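You operate a simulated robot arm through the tools that you are given. There is no shell and no other tool.

You are at the controls of a simulated robot arm. One attempt, no reset.

## Task
Swap the sensor for the spare and set the gap to 0 mm.
Fine: the spare is on the sensor stand, the old one goes there; sensor screw tight again.

It is judged by the outcome, as a careful person would: the job done as asked, and still so three seconds after it is handed in. It fails if anything else is knocked over, pushed out of place, dropped, spilled or broken.

## Robot
A 7-joint arm with a two-finger parallel gripper, fixed in place. Base frame: the origin is at the foot of the arm, x ahead of it, y to its left, z up; the work surface is at about z = 840. Lengths are in mm, angles in rad, forces in N, time in s.
With the tool pointing down near the work surface it reaches from about 420 to 900 mm from the base axis. Its first joint turns from -2.496 to 2.496 rad. Payload 3 kg.
Tool frame: the origin (TCP) lies between the finger pads and is the grasp point; the fingertips stand 30 mm ahead of it; z points along the fingers, y is the line along which they close. Largest opening 94 mm; finger width 28, thickness 10; the body of the gripper, 50 by 96 mm, starts 55 mm behind the TCP.
Orientation is that of the tool frame in the base frame, as a unit quaternion [w, x, y, z]. With the fingers straight down and closing along the base's y, the tool's x points along the base's -x, its y along +y and its z along -z.

## Interface
- The arm moves only by the tool jog_arm. Its argument "motion" is a list of rows, each a list of 3 entries, a list of its own where there are three numbers: the turn, a rotation vector about the base's x, y, z in units of 60 degrees (1.0 is 60 degrees), then the shift along the base's x, y, z in units of 250 mm (1.0 is 250 mm), then the gripper command, from -1 (fully open) to 1 (shut), values between in proportion. In form: [[[wx, wy, wz], [x, y, z], claw], ...]. A call has 1 to 20 rows; each row is the pose to reach, as a shift and turn from the pose commanded when the call began. A call with a number of a shift or a turn outside -1 to 1 is refused whole. A row lasts 0.2 s, in which the tool goes at most 50 mm and 0.15 rad; a call with a longer step from one row to the next is refused whole, and so is a gripper value outside its range. A pose out of reach is approached as far as the arm can. The call stops where the force on the tool passes 40 N (or 10 N more than at its start, if that is more) or the arm is blocked; 0.2 s more then pass. The fingers move at their own pace (about 72 mm/s each) and stop on an object; they squeeze with about 27 N. The grip force told is the motor's: it shows also when the fingers shut on nothing. Time passes only in rows, and 0.2 s behind the last, so rows that repeat a pose let the fingers close. It gives the time, the measured TCP pose, the force on the tool (base axes), the opening and the grip force at its end, in the units of the frame above (readings bear some noise), with the torque about the TCP (base axes, N m) and any sound that the robot's microphone picked up, and new pictures: "pictures" is both (left out), scene, wrist or none.
- Cameras (640 x 400 px; columns grow to the right, rows downward): "scene" is fixed at [49.5, 647.2, 1446.3]; the picture's right is [-0.35, -0.94, 0.00], its down [-0.56, 0.21, -0.80] and it looks along [0.75, -0.28, -0.60] (base axes); focal length 264 px, centre (320, 200). "wrist" rides on the gripper at [76, 14, -102] in the tool frame; the picture's right is [-0.18, 0.98, 0.00], its down [-0.75, -0.14, -0.64] and it looks along [-0.63, -0.12, 0.77] (tool axes); focal length 243 px, centre (320, 200). There is no depth. A picture from a camera that has moved, and an enlarged one, comes with that camera's place and axes in the base frame and with its lens.
- enlarge(camera, box): a new picture of the part [left, top, right, bottom] of that camera's present view, enlarged. No time passes.
- hand_in(): hands the job in; it is judged then, once.

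Nothing tells you positions but the pictures and the camera data. Unless the task says otherwise, let go and move clear before handing in.

The tools are called after ">>>" by a JSON object that holds its "op" and its "data". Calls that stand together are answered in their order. jog_arm: Moves the arm, as the interface text tells. Its arguments: {"type":"object","properties":{"motion":{"type":"array","items":{"type":"array"}},"pictures":{"type":"string","enum":["both","scene","wrist","none"]}},"required":["motion"]} The other tools are called the same way: enlarge (camera, box) takes an enlarged picture of a part of a camera's view; hand_in () hands the job in.

At the start:

```text
t: 0.0
eef_pos: [360.3, 416.1, 1229.3]
ee_rot: [0.0, 0.0, 1.0, 0.0]
contact_force: [0.7, -0.6, -0.7]
moment: [-0.02, 0.01, 0.02]
grip_width: 94.2
grip_force: 0.2
```

scene: 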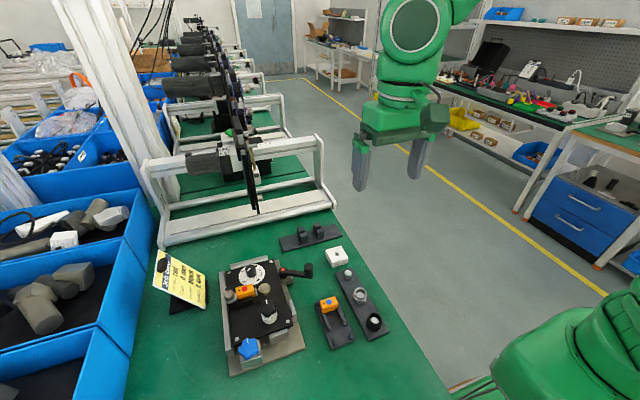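
wrist: 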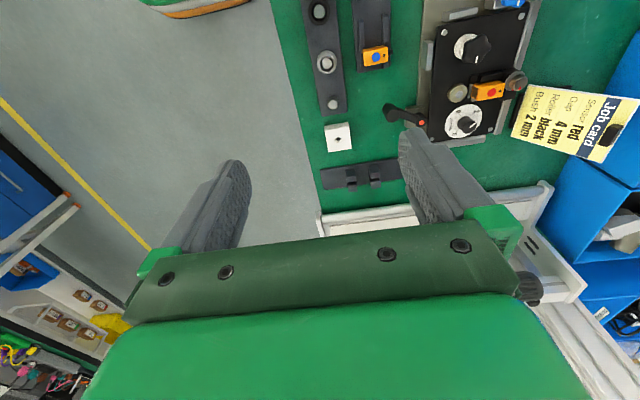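

I see a fixture with dials, an orange sensor, a stand with a spare sensor and a job card. I'll enlarge the views first.

>>> {"op": "enlarge", "data": {"camera": "scene", "box": [200, 240, 320, 380]}}

>>> {"op": "enlarge", "data": {"camera": "scene", "box": [270, 210, 400, 360]}}

>>> {"op": "enlarge", "data": {"camera": "wrist", "box": [400, 0, 640, 160]}}

>>> {"op": "enlarge", "data": {"camera": "wrist", "box": [290, 0, 450, 200]}}

>>> {"op": "enlarge", "data": {"camera": "scene", "box": [140, 230, 220, 320]}}

```text
2.86 times, centred on (260, 310) of scene
camera zoom: at [49.5, 647.2, 1446.3], right [-0.35, -0.94, 0.0], down [-0.56, 0.21, -0.8], along [0.75, -0.28, -0.6], focal length 755 px, centre (491, -114)
```

zoom: 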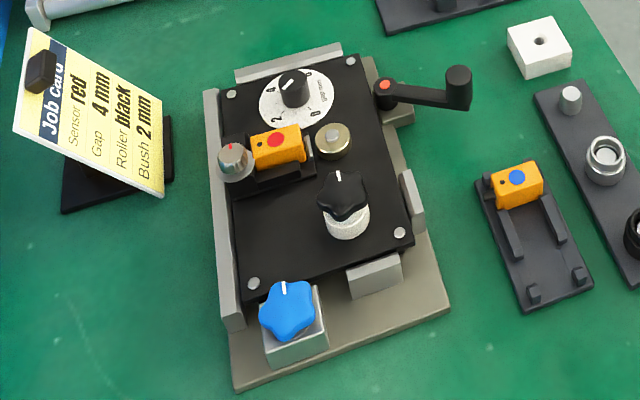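

```text
2.67 times, centred on (335, 285) of scene
camera zoom: at [49.5, 647.2, 1446.3], right [-0.35, -0.94, 0.0], down [-0.56, 0.21, -0.8], along [0.75, -0.28, -0.6], focal length 705 px, centre (280, -27)
```

zoom: 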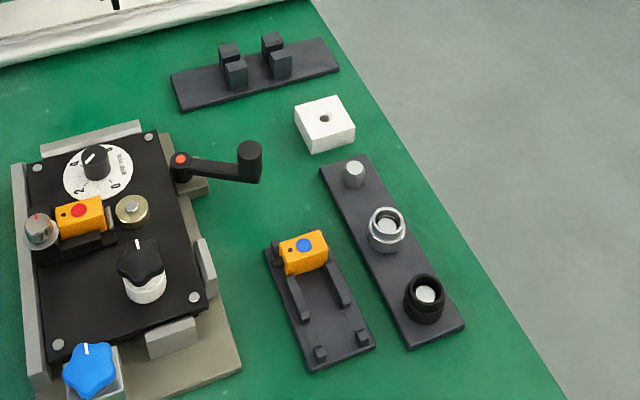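

```text
2.50 times, centred on (520, 80) of wrist
camera zoom: at [284.0, 429.6, 1330.8], right [0.18, 0.98, 0.0], down [0.75, -0.14, 0.64], along [0.63, -0.12, -0.77], focal length 606 px, centre (-180, 500)
```

zoom: 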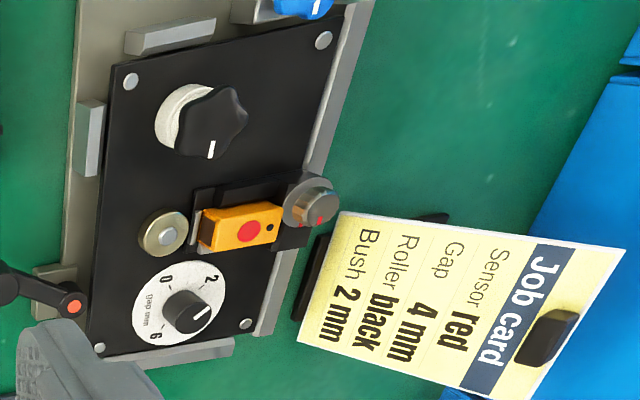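

```text
2.00 times, centred on (370, 100) of wrist
camera zoom: at [284.0, 429.6, 1330.8], right [0.18, 0.98, 0.0], down [0.75, -0.14, 0.64], along [0.63, -0.12, -0.77], focal length 485 px, centre (220, 400)
```

zoom: 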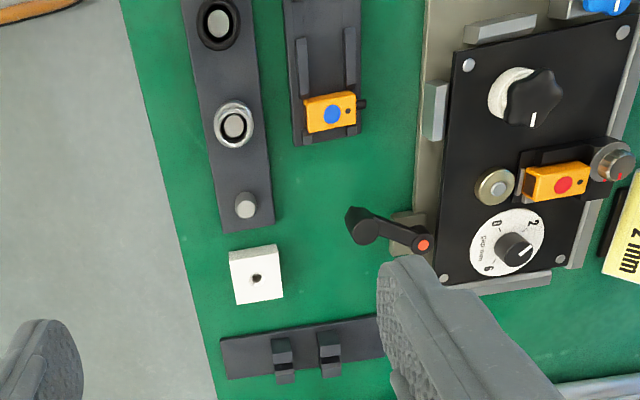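

```text
4.44 times, centred on (180, 275) of scene
camera zoom: at [49.5, 647.2, 1446.3], right [-0.35, -0.94, 0.0], down [-0.56, 0.21, -0.8], along [0.75, -0.28, -0.6], focal length 1174 px, centre (942, -133)
```

zoom: 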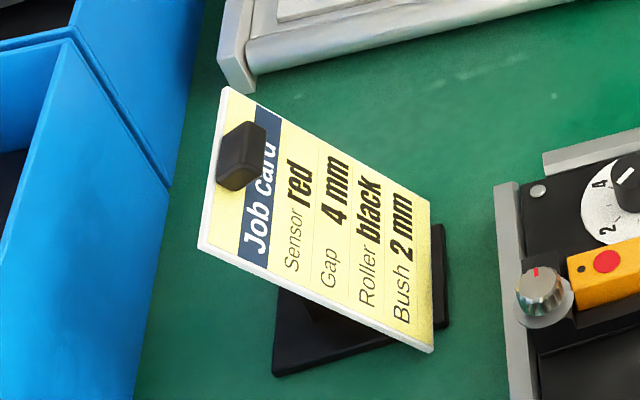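

The job card calls for other values, but the task says use the spare (blue) and set the gap to 0. I'll move the arm over to look at the fixture close up with the wrist camera.

>>> {"op": "jog_arm", "data": {"motion": [[[0, 0, 0], [-0.04, 0.143, -0.057], -1], [[0, 0, 0], [-0.08, 0.286, -0.114], -1], [[0, 0, 0], [-0.12, 0.429, -0.171], -1], [[0, 0, 0], [-0.16, 0.571, -0.229], -1], [[0, 0, 0], [-0.2, 0.714, -0.286], -1], [[0, 0, 0], [-0.24, 0.857, -0.343], -1], [[0, 0, 0], [-0.28, 1.0, -0.4], -1], [[0, 0, 0], [-0.28, 1.0, -0.4], -1]]}}

```text
t: 1.8
eef_pos: [288.1, 665.9, 1128.7]
ee_rot: [0.0, 0.0, 1.0, 0.0]
contact_force: [1.0, 0.0, 0.2]
moment: [0.02, -0.01, -0.01]
grip_width: 94.0
grip_force: 0.1
camera wrist: at [211.1, 679.5, 1230.0], right [0.18, 0.98, 0.0], down [0.75, -0.14, 0.64], along [0.63, -0.12, -0.77], focal length 243 px, centre (320, 200)
```

scene: 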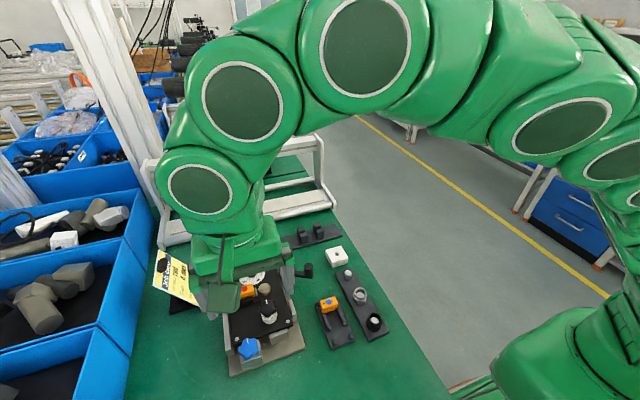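
wrist: 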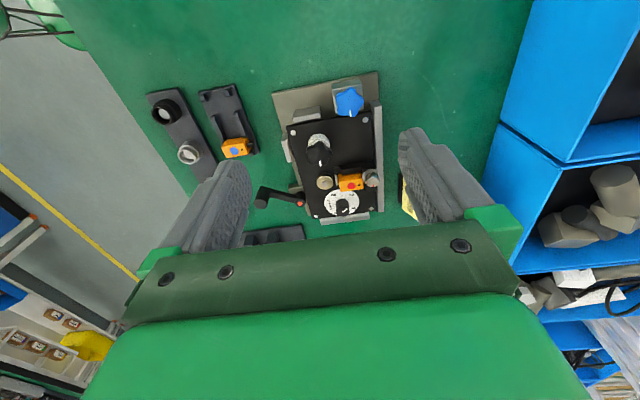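

The fixture is now between the fingers in the wrist view. I'll enlarge it.

>>> {"op": "enlarge", "data": {"camera": "wrist", "box": [250, 60, 420, 240]}}

>>> {"op": "enlarge", "data": {"camera": "wrist", "box": [140, 70, 310, 250]}}

>>> {"op": "enlarge", "data": {"camera": "wrist", "box": [300, 150, 400, 230]}}

```text
2.22 times, centred on (335, 150) of wrist
camera zoom: at [211.1, 679.5, 1230.0], right [0.18, 0.98, 0.0], down [0.75, -0.14, 0.64], along [0.63, -0.12, -0.77], focal length 539 px, centre (287, 311)
```

zoom: 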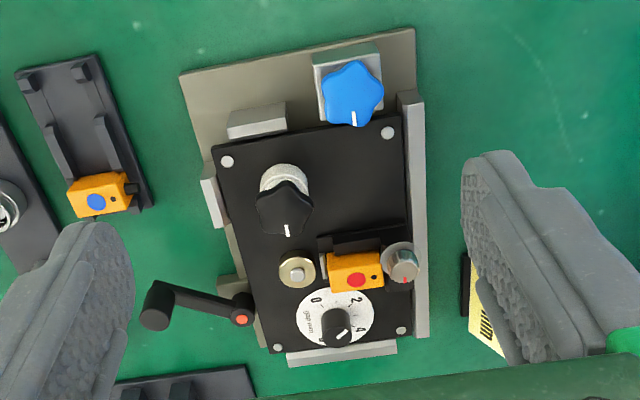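

```text
2.22 times, centred on (225, 160) of wrist
camera zoom: at [211.1, 679.5, 1230.0], right [0.18, 0.98, 0.0], down [0.75, -0.14, 0.64], along [0.63, -0.12, -0.77], focal length 539 px, centre (531, 289)
```

zoom: 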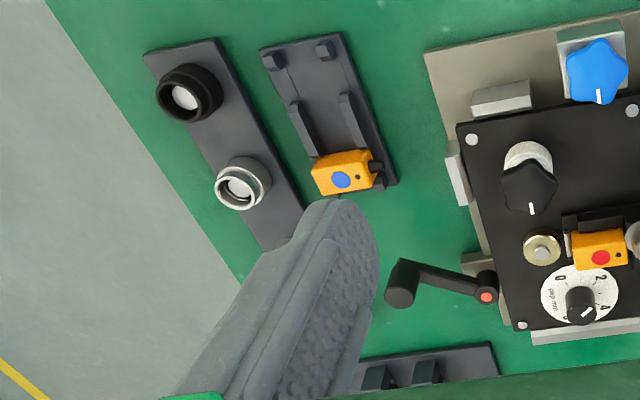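

```text
5.00 times, centred on (350, 190) of wrist
camera zoom: at [211.1, 679.5, 1230.0], right [0.18, 0.98, 0.0], down [0.75, -0.14, 0.64], along [0.63, -0.12, -0.77], focal length 1213 px, centre (170, 250)
```

zoom: 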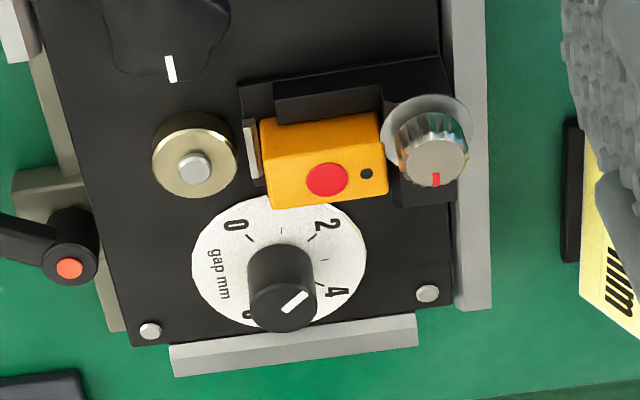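

The dial seems to read about 2, and the sensor has a thumbscrew with a red mark at its end. I'll move closer for a detailed look before touching anything.

>>> {"op": "jog_arm", "data": {"motion": [[[0, 0, 0], [0.086, 0.036, -0.13], -1], [[0, 0, 0], [0.172, 0.072, -0.26], -1], [[0, 0, 0], [0.258, 0.108, -0.39], -1], [[0, 0, 0], [0.344, 0.144, -0.5], -1], [[0, 0, 0], [0.344, 0.144, -0.5], -1]], "pictures": "wrist"}}

>>> {"op": "enlarge", "data": {"camera": "wrist", "box": [230, 110, 420, 230]}}

>>> {"op": "enlarge", "data": {"camera": "scene", "box": [200, 240, 320, 380]}}

```text
t: 3.0
eef_pos: [374.9, 697.1, 1003.1]
ee_rot: [0.0, 0.0, 1.0, 0.001]
contact_force: [-0.1, 0.5, 0.0]
moment: [-0.01, -0.04, 0.03]
grip_width: 94.1
grip_force: 0.0
camera wrist: at [298.5, 711.8, 1104.5], right [0.18, 0.98, 0.0], down [0.75, -0.14, 0.64], along [0.63, -0.12, -0.77], focal length 243 px, centre (320, 200)
```

wrist: 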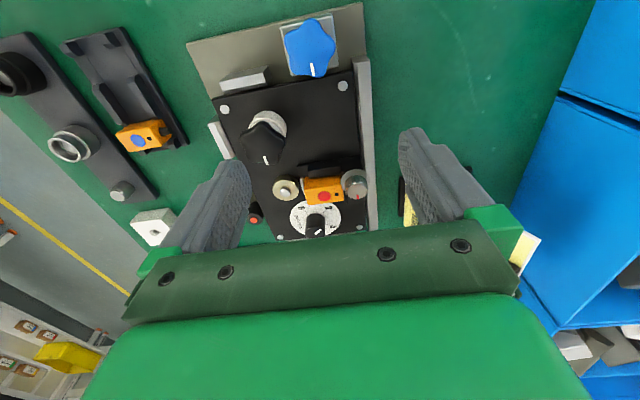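

```text
3.33 times, centred on (325, 170) of wrist
camera zoom: at [298.5, 711.8, 1104.5], right [0.18, 0.98, 0.0], down [0.75, -0.14, 0.64], along [0.63, -0.12, -0.77], focal length 809 px, centre (303, 300)
```

zoom: 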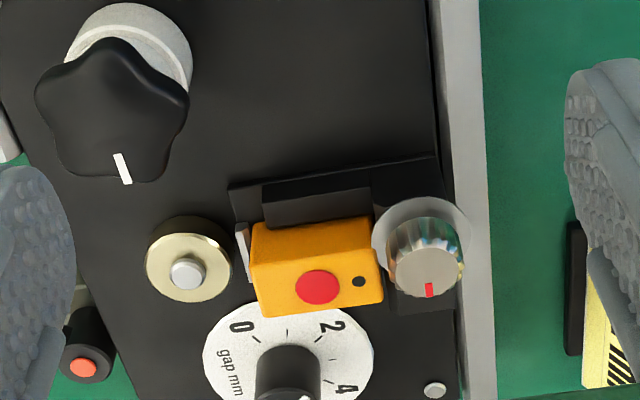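

```text
2.86 times, centred on (260, 310) of scene
camera zoom: at [49.5, 647.2, 1446.3], right [-0.35, -0.94, 0.0], down [-0.56, 0.21, -0.8], along [0.75, -0.28, -0.6], focal length 755 px, centre (491, -114)
```

zoom: 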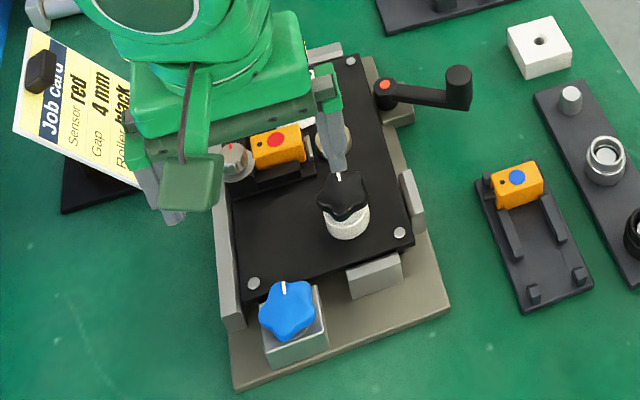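

The sensor sits in an open holder with the thumbscrew right next to its end. I'll zoom tighter to judge heights and clearances.

>>> {"op": "enlarge", "data": {"camera": "scene", "box": [230, 270, 290, 310]}}

>>> {"op": "enlarge", "data": {"camera": "scene", "box": [310, 285, 380, 350]}}

>>> {"op": "enlarge", "data": {"camera": "wrist", "box": [260, 150, 390, 245]}}

>>> {"op": "enlarge", "data": {"camera": "wrist", "box": [50, 20, 200, 170]}}

```text
10.00 times, centred on (260, 290) of scene
camera zoom: at [49.5, 647.2, 1446.3], right [-0.35, -0.94, 0.0], down [-0.56, 0.21, -0.8], along [0.75, -0.28, -0.6], focal length 2642 px, centre (920, -700)
```

zoom: 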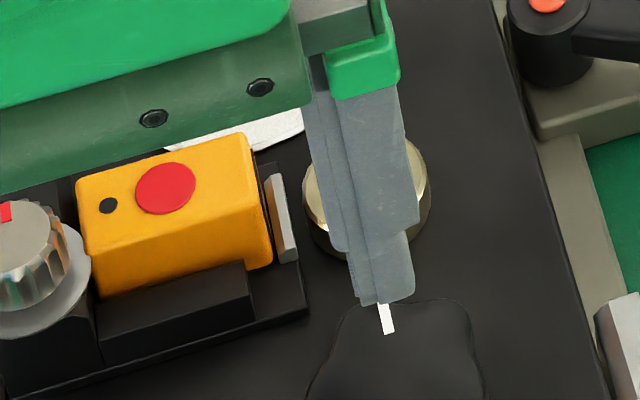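

```text
6.15 times, centred on (345, 318) of scene
camera zoom: at [49.5, 647.2, 1446.3], right [-0.35, -0.94, 0.0], down [-0.56, 0.21, -0.8], along [0.75, -0.28, -0.6], focal length 1626 px, centre (166, -523)
```

zoom: 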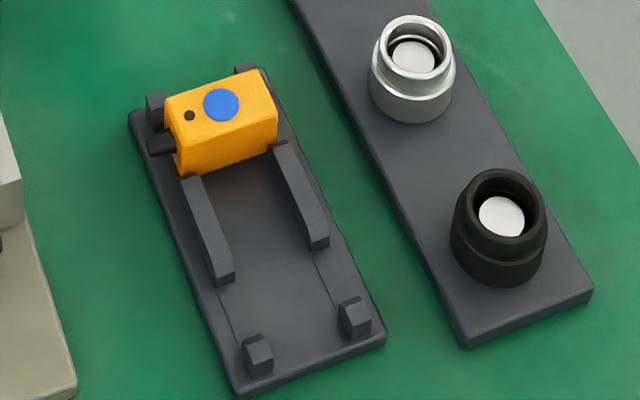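

```text
4.21 times, centred on (325, 198) of wrist
camera zoom: at [298.5, 711.8, 1104.5], right [0.18, 0.98, 0.0], down [0.75, -0.14, 0.64], along [0.63, -0.12, -0.77], focal length 1022 px, centre (299, 210)
```

zoom: 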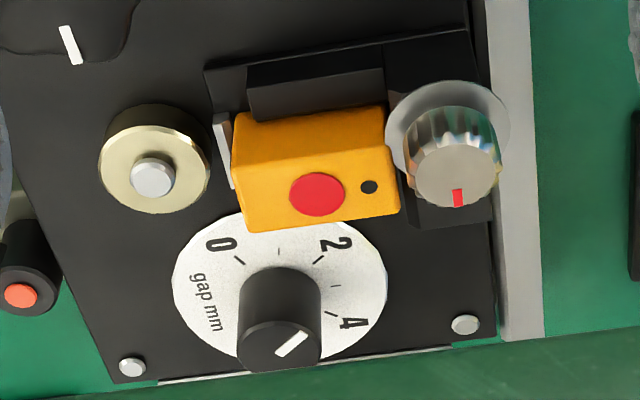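

```text
2.67 times, centred on (125, 95) of wrist
camera zoom: at [298.5, 711.8, 1104.5], right [0.18, 0.98, 0.0], down [0.75, -0.14, 0.64], along [0.63, -0.12, -0.77], focal length 647 px, centre (840, 480)
```

zoom: 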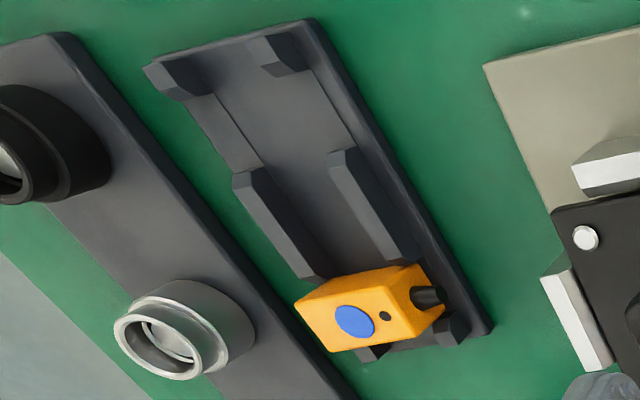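

The sensor's tail goes into the block under the thumbscrew, so the knob has to be gripped across x. I'll turn the tool and view it from the other side to learn the heights.

>>> {"op": "jog_arm", "data": {"motion": [[[0, 0, -0.14], [0.05, 0.03, 0], -1], [[0, 0, -0.28], [0.1, 0.06, 0], -1], [[0, 0, -0.42], [0.15, 0.09, 0], -1], [[0, 0, -0.56], [0.2, 0.12, 0], -1], [[0, 0, -0.7], [0.25, 0.15, 0], -1], [[0, 0, -0.84], [0.3, 0.18, 0], -1], [[0, 0, -0.98], [0.32, 0.2, 0], -1], [[0, 0, -1.0], [0.32, 0.212, 0], -1], [[0, 0, -1.0], [0.32, 0.212, 0], -1]], "pictures": "wrist"}}

```text
t: 5.0
eef_pos: [450.3, 739.4, 997.9]
ee_rot: [0.0, 0.5, 0.866, 0.001]
contact_force: [0.5, 0.1, 0.2]
moment: [-0.01, 0.0, 0.03]
grip_width: 93.7
grip_force: 0.1
out of reach, approached as far as the arm can: row 6, 7, 8, 9
camera wrist: at [423.7, 813.2, 1099.1], right [0.94, 0.33, 0.0], down [0.25, -0.72, 0.64], along [0.21, -0.61, -0.77], focal length 243 px, centre (320, 200)
```

wrist: 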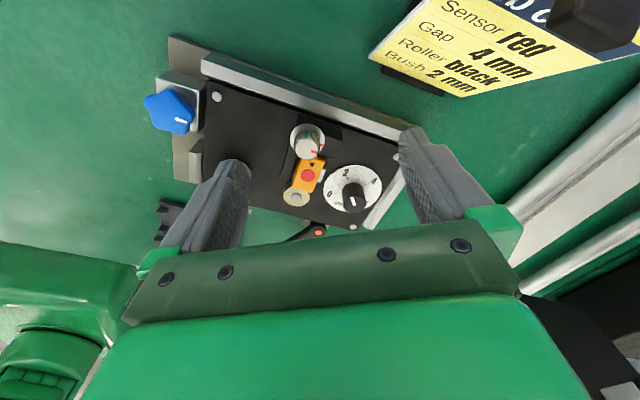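

>>> {"op": "enlarge", "data": {"camera": "wrist", "box": [260, 110, 400, 240]}}

>>> {"op": "enlarge", "data": {"camera": "wrist", "box": [275, 115, 345, 215]}}

```text
3.08 times, centred on (330, 175) of wrist
camera zoom: at [423.7, 813.2, 1099.1], right [0.94, 0.33, 0.0], down [0.25, -0.72, 0.64], along [0.21, -0.61, -0.77], focal length 746 px, centre (289, 277)
```

zoom: 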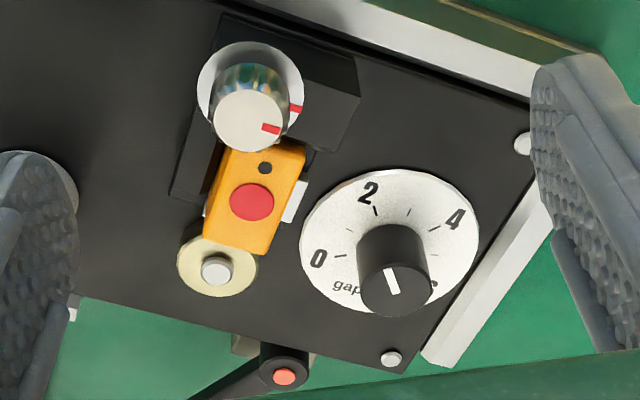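

```text
4.00 times, centred on (310, 165) of wrist
camera zoom: at [423.7, 813.2, 1099.1], right [0.94, 0.33, 0.0], down [0.25, -0.72, 0.64], along [0.21, -0.61, -0.77], focal length 970 px, centre (360, 340)
```

zoom: 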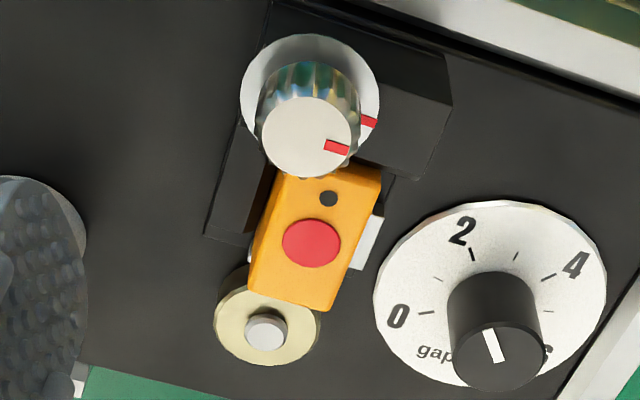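

The knob's red mark lines up with a red mark on its flange, so that is the tight position. The knob top is about z 920, roughly 13 mm above the sensor top, centred near (445, 720). I'll bring the gripper above it, closing along x, with a narrower opening.

>>> {"op": "jog_arm", "data": {"motion": [[[0, 0, -0.13], [-0.011, -0.035, -0.035], 0.1], [[0, 0, -0.26], [-0.022, -0.07, -0.07], 0.1], [[0, 0, -0.39], [-0.033, -0.105, -0.105], 0.1], [[0, 0, -0.5], [-0.043, -0.138, -0.137], 0.1], [[0, 0, -0.5], [-0.043, -0.138, -0.137], 0.1], [[0, 0, -0.5], [-0.043, -0.138, -0.137], 0.1]], "pictures": "wrist"}}

>>> {"op": "enlarge", "data": {"camera": "wrist", "box": [240, 90, 400, 210]}}

```text
t: 6.4
eef_pos: [440.6, 705.9, 962.0]
ee_rot: [0.0, 0.707, 0.708, -0.001]
contact_force: [-0.2, 1.0, -0.1]
moment: [0.03, 0.0, -0.01]
grip_width: 42.5
grip_force: 0.1
camera wrist: at [455.0, 781.9, 1063.4], right [0.98, -0.18, 0.0], down [-0.14, -0.75, 0.64], along [-0.12, -0.63, -0.77], focal length 243 px, centre (320, 200)
```

wrist: 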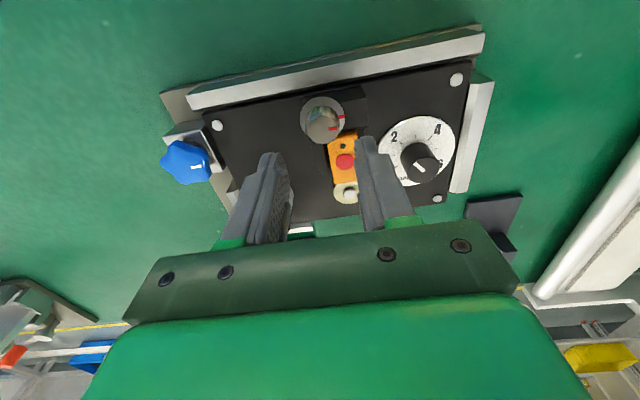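

```text
3.33 times, centred on (320, 150) of wrist
camera zoom: at [455.0, 781.9, 1063.4], right [0.98, -0.18, 0.0], down [-0.14, -0.75, 0.64], along [-0.12, -0.63, -0.77], focal length 809 px, centre (320, 367)
```

zoom: 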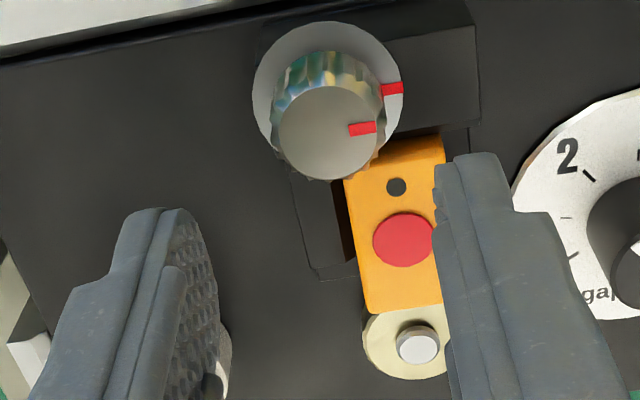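

The knob top is at about (445.3, 719.9, 920). I'll centre over it, lower to grip its top 8 mm and close.

>>> {"op": "jog_arm", "data": {"motion": [[[0, 0, 0], [0.019, 0.056, 0], 0.1], [[0, 0, 0], [0.019, 0.056, 0], 0.1], [[0, 0, 0], [0.019, 0.056, -0.03], 0.1], [[0, 0, 0], [0.019, 0.056, -0.06], 0.1], [[0, 0, 0], [0.019, 0.056, -0.082], 0.1], [[0, 0, 0], [0.019, 0.056, -0.082], 0.1]], "pictures": "both"}}

>>> {"op": "enlarge", "data": {"camera": "wrist", "box": [240, 90, 400, 210]}}

>>> {"op": "enlarge", "data": {"camera": "scene", "box": [205, 260, 305, 320]}}

```text
t: 7.8
eef_pos: [445.0, 719.1, 942.8]
ee_rot: [0.001, 0.707, 0.707, 0.0]
contact_force: [-0.3, -0.2, 0.1]
moment: [-0.04, -0.02, -0.04]
grip_width: 42.2
grip_force: 0.1
camera wrist: at [458.3, 795.9, 1043.2], right [0.98, -0.18, 0.0], down [-0.14, -0.75, 0.64], along [-0.12, -0.63, -0.77], focal length 243 px, centre (320, 200)
```

scene: 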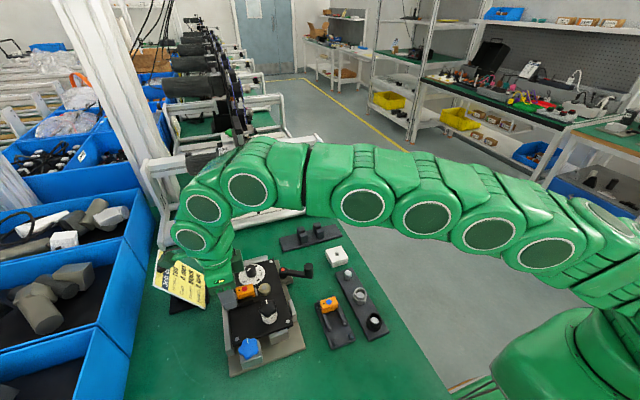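
wrist: 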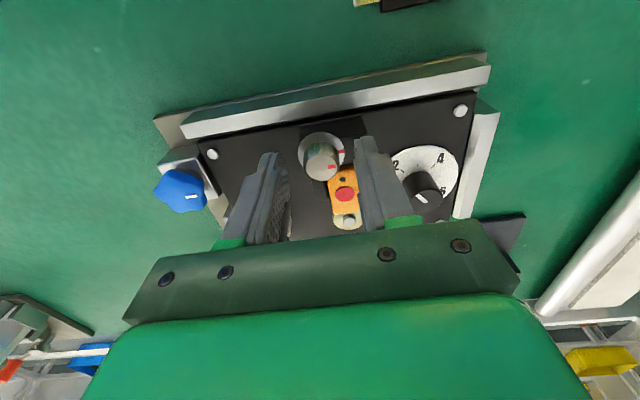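

```text
3.33 times, centred on (320, 150) of wrist
camera zoom: at [458.3, 795.9, 1043.2], right [0.98, -0.18, 0.0], down [-0.14, -0.75, 0.64], along [-0.12, -0.63, -0.77], focal length 809 px, centre (320, 367)
```

zoom: 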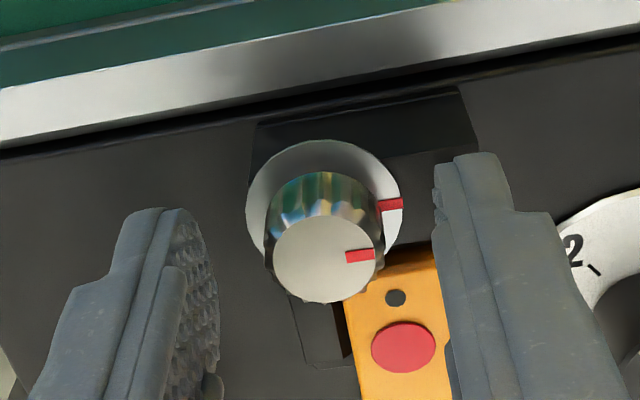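

```text
6.40 times, centred on (255, 290) of scene
camera zoom: at [49.5, 647.2, 1446.3], right [-0.35, -0.94, 0.0], down [-0.56, 0.21, -0.8], along [0.75, -0.28, -0.6], focal length 1691 px, centre (736, -376)
```

zoom: 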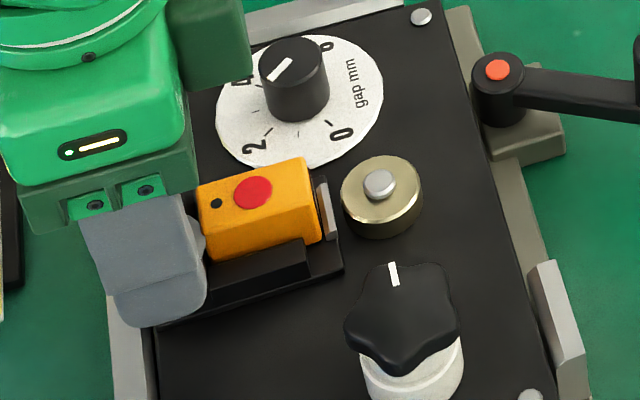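

The fingers straddle the knob well. I'll close on it.

>>> {"op": "jog_arm", "data": {"motion": [[[0, 0, 0], [0, 0, 0], 1], [[0, 0, 0], [0, 0, 0], 1], [[0, 0, 0], [0, 0, 0], 1], [[0, 0, 0], [0, 0, 0], 1]], "pictures": "wrist"}}

>>> {"op": "enlarge", "data": {"camera": "wrist", "box": [240, 90, 400, 210]}}

```text
t: 8.8
eef_pos: [444.6, 719.9, 942.7]
ee_rot: [0.0, 0.707, 0.707, -0.001]
contact_force: [13.1, 1.8, -0.2]
moment: [0.08, -0.15, 0.04]
grip_width: 20.7
grip_force: 26.8
camera wrist: at [459.2, 795.7, 1043.3], right [0.98, -0.18, 0.0], down [-0.14, -0.75, 0.64], along [-0.12, -0.63, -0.77], focal length 243 px, centre (320, 200)
```

wrist: 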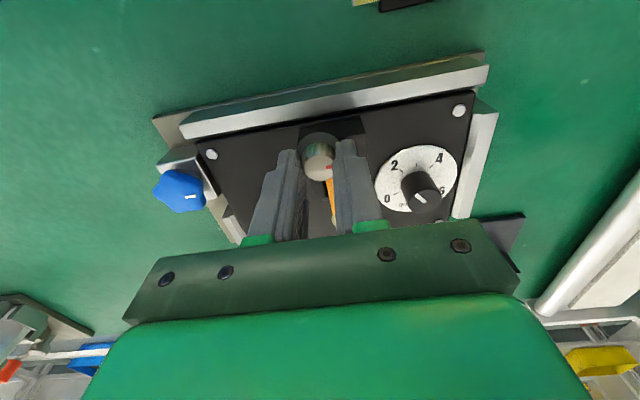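

```text
3.33 times, centred on (320, 150) of wrist
camera zoom: at [459.2, 795.7, 1043.3], right [0.98, -0.18, 0.0], down [-0.14, -0.75, 0.64], along [-0.12, -0.63, -0.77], focal length 809 px, centre (320, 367)
```

zoom: 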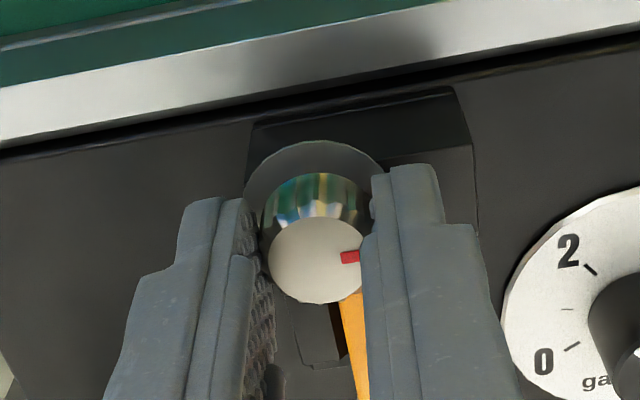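

Gripped the knob (20.7 mm). I'll turn it counter-clockwise in steps, watching torque.

>>> {"op": "jog_arm", "data": {"motion": [[[0, 0, 0], [0.003, 0, 0], 1], [[0, 0, 0.08], [0.003, 0, 0], 1], [[0, 0, 0.16], [0.003, 0, 0], 1], [[0, 0, 0.25], [0.003, 0, 0], 1], [[0, 0, 0.33], [0.003, 0, 0], 1], [[0, 0, 0.33], [0.003, 0, 0], 1]], "pictures": "wrist"}}

>>> {"op": "enlarge", "data": {"camera": "wrist", "box": [240, 90, 400, 210]}}

```text
t: 10.2
eef_pos: [446.1, 720.0, 942.3]
ee_rot: [-0.001, 0.575, 0.818, 0.0]
contact_force: [14.2, -10.9, 10.0]
moment: [-0.31, -0.27, -0.02]
grip_width: 20.7
grip_force: 27.1
camera wrist: at [432.7, 796.7, 1043.2], right [0.99, 0.16, 0.0], down [0.12, -0.76, 0.64], along [0.1, -0.63, -0.77], focal length 243 px, centre (320, 200)
```

wrist: 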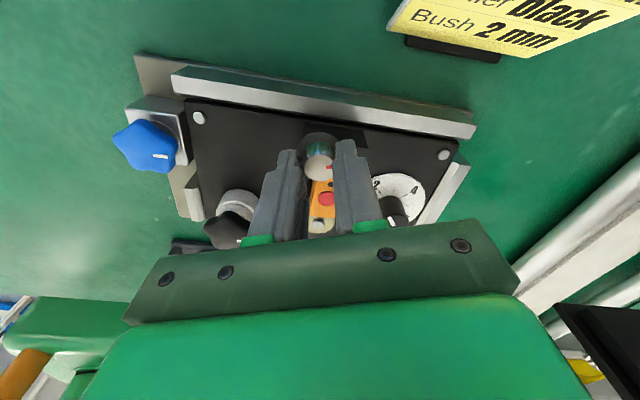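

```text
3.33 times, centred on (320, 150) of wrist
camera zoom: at [432.7, 796.7, 1043.2], right [0.99, 0.16, 0.0], down [0.12, -0.76, 0.64], along [0.1, -0.63, -0.77], focal length 809 px, centre (320, 367)
```

zoom: 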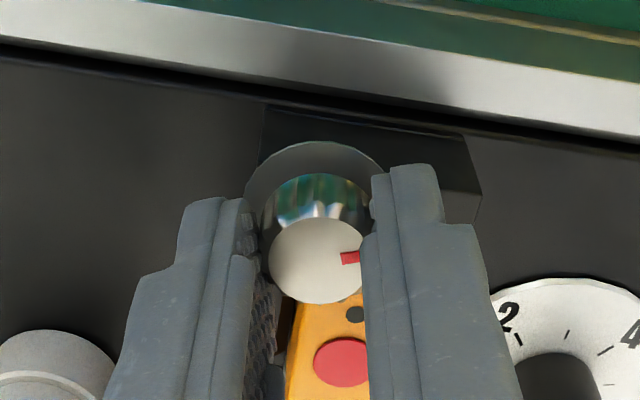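

The mark moves with the gripper, with hardly any torque. I'll continue turning and ease the slight upward push.

>>> {"op": "jog_arm", "data": {"motion": [[[0, 0, 0], [-0.004, 0.002, 0.002], 1], [[0, 0, 0], [-0.004, 0.002, 0.002], 1]], "pictures": "none"}}

>>> {"op": "jog_arm", "data": {"motion": [[[0, 0, 0.1], [0, 0, 0.001], 1], [[0, 0, 0.2], [0, 0, 0.002], 1], [[0, 0, 0.3], [0, 0, 0.003], 1], [[0, 0, 0.4], [0, 0, 0.004], 1], [[0, 0, 0.5], [0, 0, 0.005], 1], [[0, 0, 0.5], [0, 0, 0.005], 1]], "pictures": "wrist"}}

>>> {"op": "enlarge", "data": {"camera": "wrist", "box": [240, 90, 400, 210]}}

```text
t: 10.8
eef_pos: [445.5, 719.8, 941.0]
ee_rot: [0.001, 0.576, 0.817, 0.001]
contact_force: [31.5, -2.7, 4.5]
moment: [-0.11, -0.73, -0.03]
grip_width: 20.5
grip_force: 27.3
```

```text
t: 12.2
eef_pos: [443.0, 720.3, 943.9]
ee_rot: [0.0, 0.343, 0.939, 0.0]
contact_force: [27.6, 22.6, 0.8]
moment: [0.81, -0.49, 0.1]
grip_width: 20.9
grip_force: 27.2
camera wrist: at [394.3, 780.1, 1044.8], right [0.77, 0.63, 0.0], down [0.49, -0.59, 0.64], along [0.41, -0.5, -0.77], focal length 243 px, centre (320, 200)
```

wrist: 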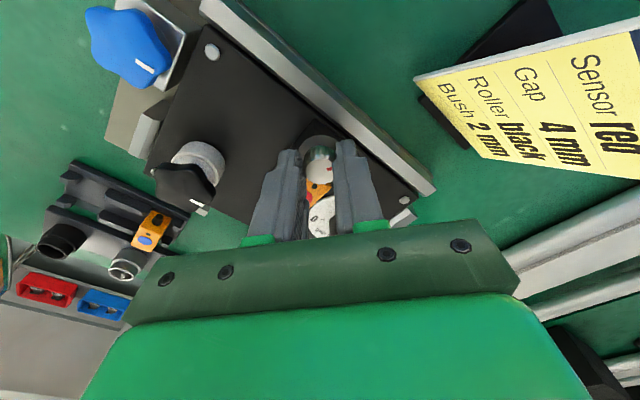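

```text
3.33 times, centred on (320, 150) of wrist
camera zoom: at [394.3, 780.1, 1044.8], right [0.77, 0.63, 0.0], down [0.49, -0.59, 0.64], along [0.41, -0.5, -0.77], focal length 809 px, centre (320, 367)
```

zoom: 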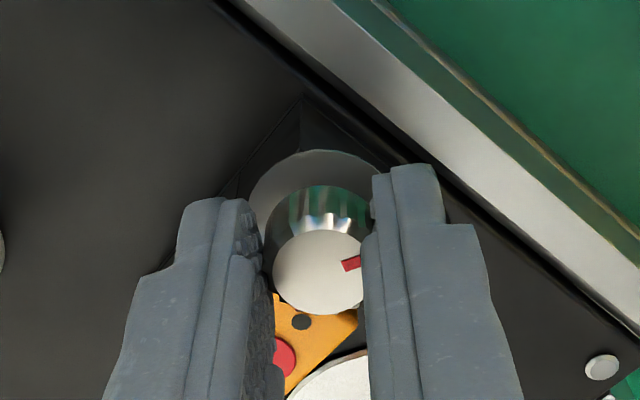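

The side force says the hand is a bit off-centre, so I'll correct that and keep turning.

>>> {"op": "jog_arm", "data": {"motion": [[[0, 0, 0], [0.0065, 0.005, 0], 1], [[0, 0, 0], [0.0065, 0.005, 0], 1]], "pictures": "none"}}

>>> {"op": "jog_arm", "data": {"motion": [[[0, 0, 0.1], [0, 0, 0], 1], [[0, 0, 0.2], [0, 0, 0], 1], [[0, 0, 0.3], [0, 0, 0], 1], [[0, 0, 0.4], [0, 0, 0], 1], [[0, 0, 0.4], [0, 0, 0], 1]], "pictures": "wrist"}}

>>> {"op": "enlarge", "data": {"camera": "wrist", "box": [240, 90, 400, 210]}}

```text
t: 12.8
eef_pos: [443.9, 719.7, 943.4]
ee_rot: [-0.001, 0.343, 0.939, -0.002]
contact_force: [0.8, 0.0, 7.2]
moment: [-0.11, -0.09, 0.0]
grip_width: 20.8
grip_force: 27.0
```

```text
t: 14.0
eef_pos: [443.6, 722.0, 944.7]
ee_rot: [0.0, 0.14, 0.99, -0.001]
contact_force: [-23.0, -22.6, -0.1]
moment: [-0.46, 0.68, -0.01]
grip_width: 20.8
grip_force: 26.9
camera wrist: at [374.3, 756.9, 1045.5], right [0.45, 0.89, 0.0], down [0.69, -0.34, 0.64], along [0.57, -0.29, -0.77], focal length 243 px, centre (320, 200)
```

wrist: 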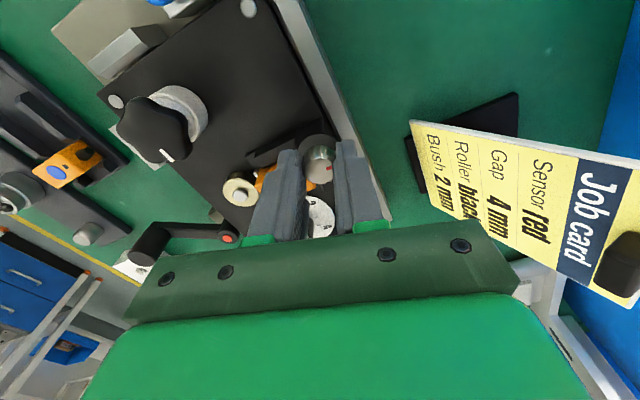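

```text
3.33 times, centred on (320, 150) of wrist
camera zoom: at [374.3, 756.9, 1045.5], right [0.45, 0.89, 0.0], down [0.69, -0.34, 0.64], along [0.57, -0.29, -0.77], focal length 809 px, centre (320, 367)
```

zoom: 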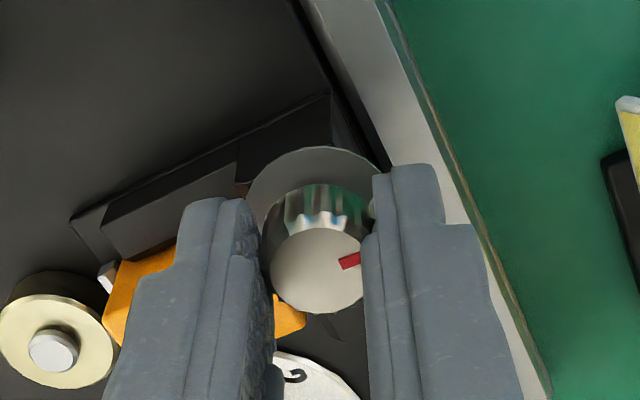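

>>> {"op": "jog_arm", "data": {"motion": [[[0, 0, 0], [-0.0055, -0.0055, 0], 1], [[0, 0, 0], [-0.0055, -0.0055, 0], 1]], "pictures": "none"}}

>>> {"op": "jog_arm", "data": {"motion": [[[0, 0, 0.1], [0, 0, 0], 1], [[0, 0, 0.2], [0, 0, 0], 1], [[0, 0, 0.3], [0, 0, 0], 1], [[0, 0, 0.3], [0, 0, 0], 1]], "pictures": "wrist"}}

>>> {"op": "enlarge", "data": {"camera": "wrist", "box": [240, 90, 400, 210]}}

>>> {"op": "enlarge", "data": {"camera": "scene", "box": [205, 260, 305, 320]}}

```text
t: 14.6
eef_pos: [443.9, 721.3, 944.7]
ee_rot: [0.001, 0.141, 0.99, 0.0]
contact_force: [-9.2, -1.9, 0.3]
moment: [0.05, 0.36, 0.02]
grip_width: 20.7
grip_force: 26.9
```

```text
t: 15.6
eef_pos: [443.7, 720.3, 944.7]
ee_rot: [-0.001, -0.016, 1.0, 0.0]
contact_force: [-6.8, -0.2, 7.3]
moment: [0.01, -0.01, 0.0]
grip_width: 20.5
grip_force: 27.2
camera wrist: at [366.8, 732.5, 1045.6], right [0.15, 0.99, 0.0], down [0.76, -0.12, 0.64], along [0.63, -0.1, -0.77], focal length 243 px, centre (320, 200)
```

wrist: 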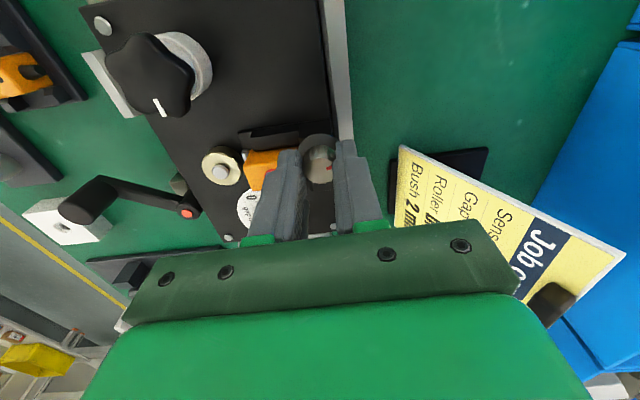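

```text
3.33 times, centred on (320, 150) of wrist
camera zoom: at [366.8, 732.5, 1045.6], right [0.15, 0.99, 0.0], down [0.76, -0.12, 0.64], along [0.63, -0.1, -0.77], focal length 809 px, centre (320, 367)
```

zoom: 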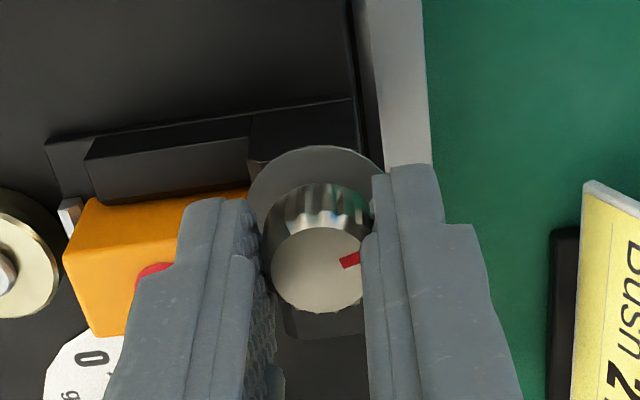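

```text
6.40 times, centred on (255, 290) of scene
camera zoom: at [49.5, 647.2, 1446.3], right [-0.35, -0.94, 0.0], down [-0.56, 0.21, -0.8], along [0.75, -0.28, -0.6], focal length 1691 px, centre (736, -376)
```

zoom: 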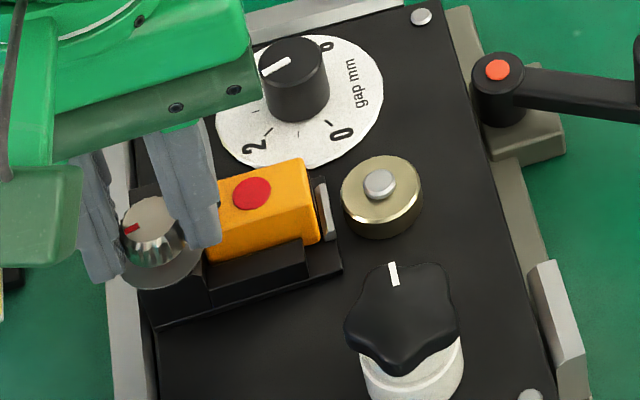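

The screw has turned roughly 90° counter-clockwise. The dial pointer looks slightly different from before, so I'll check it.

>>> {"op": "enlarge", "data": {"camera": "scene", "box": [235, 258, 275, 290]}}

```text
12.50 times, centred on (255, 274) of scene
camera zoom: at [49.5, 647.2, 1446.3], right [-0.35, -0.94, 0.0], down [-0.56, 0.21, -0.8], along [0.75, -0.28, -0.6], focal length 3303 px, centre (1132, -725)
```

zoom: 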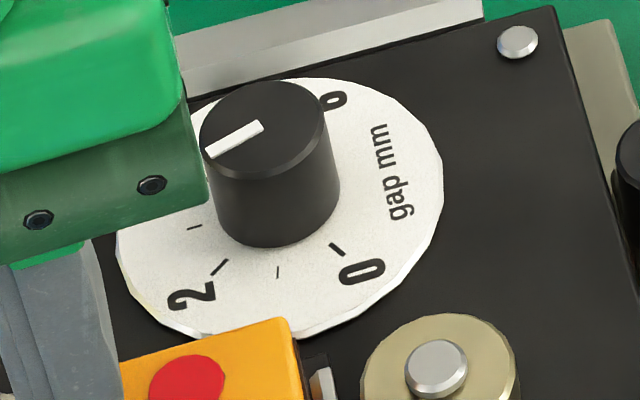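

The pointer moved slightly, probably because sideways force on the screw slid the sensor carriage. I'll set the dial last, so that will be corrected. The screw is about 90° loose now, so I'll let go, rise and look at the sensor.

>>> {"op": "jog_arm", "data": {"motion": [[[0, 0, 0], [0, 0, 0], 0.2], [[0, 0, 0], [0, 0, 0], 0.2], [[0, 0, 0], [0, 0, 0.1], 0.2], [[0, 0, 0], [0, 0, 0.2], 0.2], [[0, 0, 0], [-0.1, 0, 0.3], 0.2], [[0, 0, 0], [-0.1, 0, 0.3], 0.2]], "pictures": "wrist"}}

>>> {"op": "enlarge", "data": {"camera": "wrist", "box": [230, 110, 370, 230]}}

>>> {"op": "enlarge", "data": {"camera": "scene", "box": [215, 258, 295, 310]}}

```text
t: 17.0
eef_pos: [420.3, 717.8, 1017.0]
ee_rot: [0.0, -0.016, 1.0, 0.0]
contact_force: [-0.1, 0.0, -0.8]
moment: [-0.01, 0.0, -0.02]
grip_width: 37.6
grip_force: 0.1
camera wrist: at [342.9, 730.6, 1118.7], right [0.15, 0.99, 0.0], down [0.76, -0.12, 0.64], along [0.63, -0.1, -0.77], focal length 243 px, centre (320, 200)
```

wrist: 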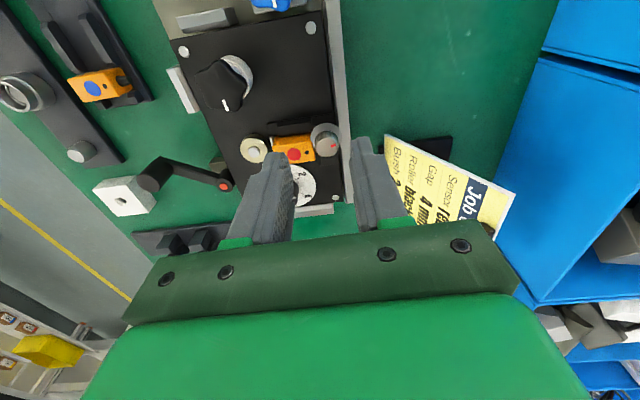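

```text
3.33 times, centred on (300, 170) of wrist
camera zoom: at [342.9, 730.6, 1118.7], right [0.15, 0.99, 0.0], down [0.76, -0.12, 0.64], along [0.63, -0.1, -0.77], focal length 809 px, centre (387, 300)
```

zoom: 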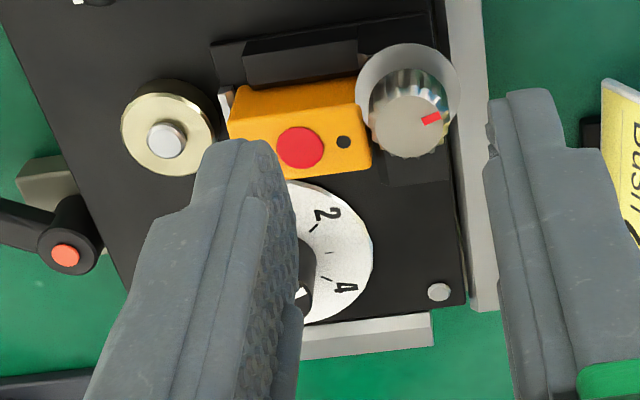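

```text
7.69 times, centred on (255, 284) of scene
camera zoom: at [49.5, 647.2, 1446.3], right [-0.35, -0.94, 0.0], down [-0.56, 0.21, -0.8], along [0.75, -0.28, -0.6], focal length 2033 px, centre (820, -446)
```

zoom: 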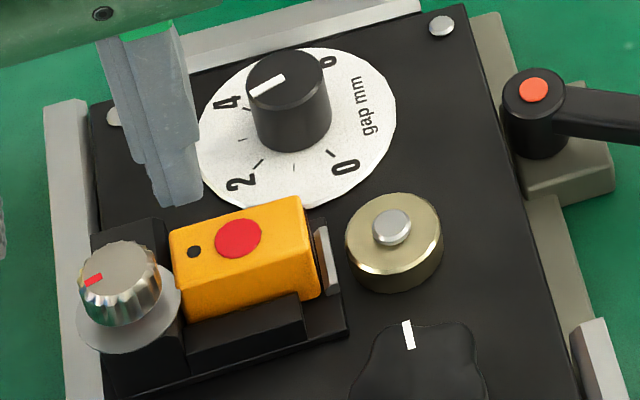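

I'll rotate the gripper to close across the sensor's width and hover above it.

>>> {"op": "jog_arm", "data": {"motion": [[[0, 0, -0.14], [0.02, -0.02, 0], 0.2], [[0, 0, -0.28], [0.04, -0.04, 0], 0.2], [[0, 0, -0.42], [0.06, -0.06, 0], 0.2], [[0, 0, -0.56], [0.08, -0.08, 0], 0.2], [[0, 0, -0.7], [0.1, -0.1, 0], 0.2], [[0, 0, -0.84], [0.12, -0.12, 0], 0.2], [[0, 0, -0.98], [0.143, -0.12, 0], 0.2], [[0, 0, -1.0], [0.143, -0.12, 0], 0.2]], "pictures": "none"}}

>>> {"op": "jog_arm", "data": {"motion": [[[0, 0, -0.14], [0, 0, -0.04], 0.2], [[0, 0, -0.28], [0, 0, -0.08], 0.2], [[0, 0, -0.42], [0, 0, -0.12], 0.2], [[0, 0, -0.53], [0, 0, -0.15], 0.2], [[0, 0, -0.53], [0, 0, -0.15], 0.2], [[0, 0, -0.53], [0, 0, -0.15], 0.2]], "pictures": "wrist"}}

>>> {"op": "enlarge", "data": {"camera": "wrist", "box": [240, 90, 400, 210]}}

```text
t: 18.8
eef_pos: [456.0, 692.0, 1019.6]
ee_rot: [0.0, 0.487, 0.873, 0.0]
contact_force: [0.2, 1.1, -0.5]
moment: [0.0, 0.0, -0.01]
grip_width: 37.6
grip_force: 0.1
```

```text
t: 20.2
eef_pos: [453.2, 690.1, 981.1]
ee_rot: [0.0, 0.707, 0.707, 0.0]
contact_force: [0.1, -0.5, 0.0]
moment: [0.02, -0.01, -0.03]
grip_width: 37.3
grip_force: 0.2
camera wrist: at [467.7, 768.0, 1082.7], right [0.98, -0.18, 0.0], down [-0.14, -0.75, 0.64], along [-0.12, -0.63, -0.77], focal length 243 px, centre (320, 200)
```

wrist: 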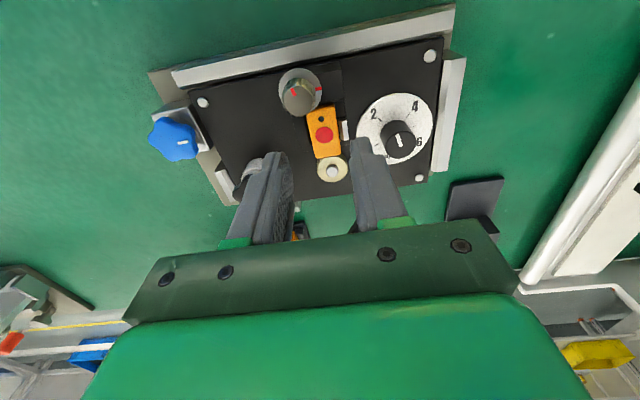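

```text
3.33 times, centred on (320, 150) of wrist
camera zoom: at [467.7, 768.0, 1082.7], right [0.98, -0.18, 0.0], down [-0.14, -0.75, 0.64], along [-0.12, -0.63, -0.77], focal length 809 px, centre (320, 367)
```

zoom: 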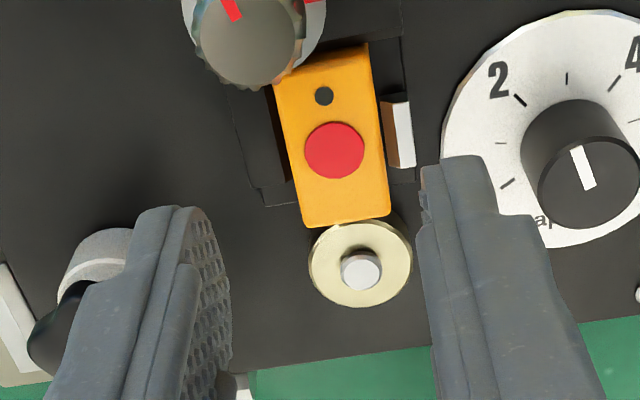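

The sensor spans about x 446–467, y 669–707, top z 907, and the tray lips around it are low (about z 886). I'll align over it and lower partly.

>>> {"op": "jog_arm", "data": {"motion": [[[0, 0, 0], [0.012, -0.009, 0], 0.2], [[0, 0, 0], [0.012, -0.009, -0.05], 0.2], [[0, 0, 0], [0.012, -0.009, -0.1], 0.2], [[0, 0, 0], [0.012, -0.009, -0.14], 0.2], [[0, 0, 0], [0.012, -0.009, -0.14], 0.2], [[0, 0, 0], [0.012, -0.009, -0.14], 0.2]], "pictures": "wrist"}}

>>> {"op": "enlarge", "data": {"camera": "wrist", "box": [240, 90, 400, 210]}}

```text
t: 21.6
eef_pos: [458.0, 688.7, 946.4]
ee_rot: [0.0, 0.708, 0.707, -0.001]
contact_force: [-0.1, -0.5, -0.5]
moment: [-0.02, -0.04, 0.0]
grip_width: 37.8
grip_force: 0.1
camera wrist: at [470.8, 765.1, 1047.8], right [0.98, -0.18, 0.0], down [-0.14, -0.75, 0.64], along [-0.12, -0.63, -0.77], focal length 243 px, centre (320, 200)
```

wrist: 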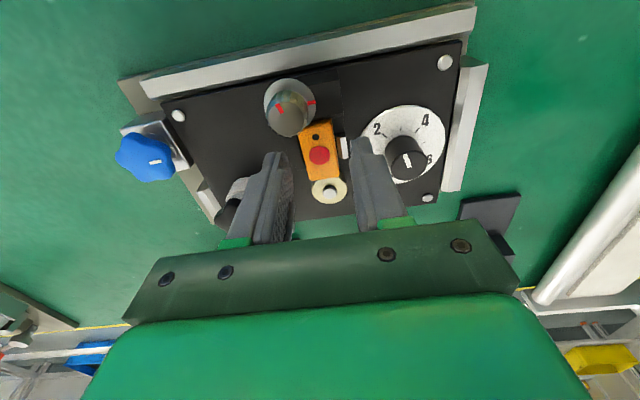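

```text
3.33 times, centred on (320, 150) of wrist
camera zoom: at [470.8, 765.1, 1047.8], right [0.98, -0.18, 0.0], down [-0.14, -0.75, 0.64], along [-0.12, -0.63, -0.77], focal length 809 px, centre (320, 367)
```

zoom: 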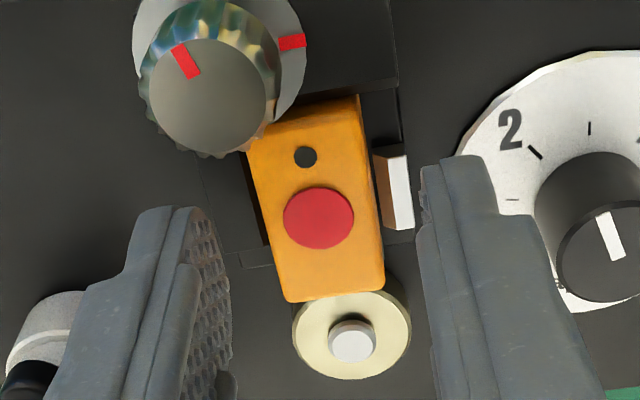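

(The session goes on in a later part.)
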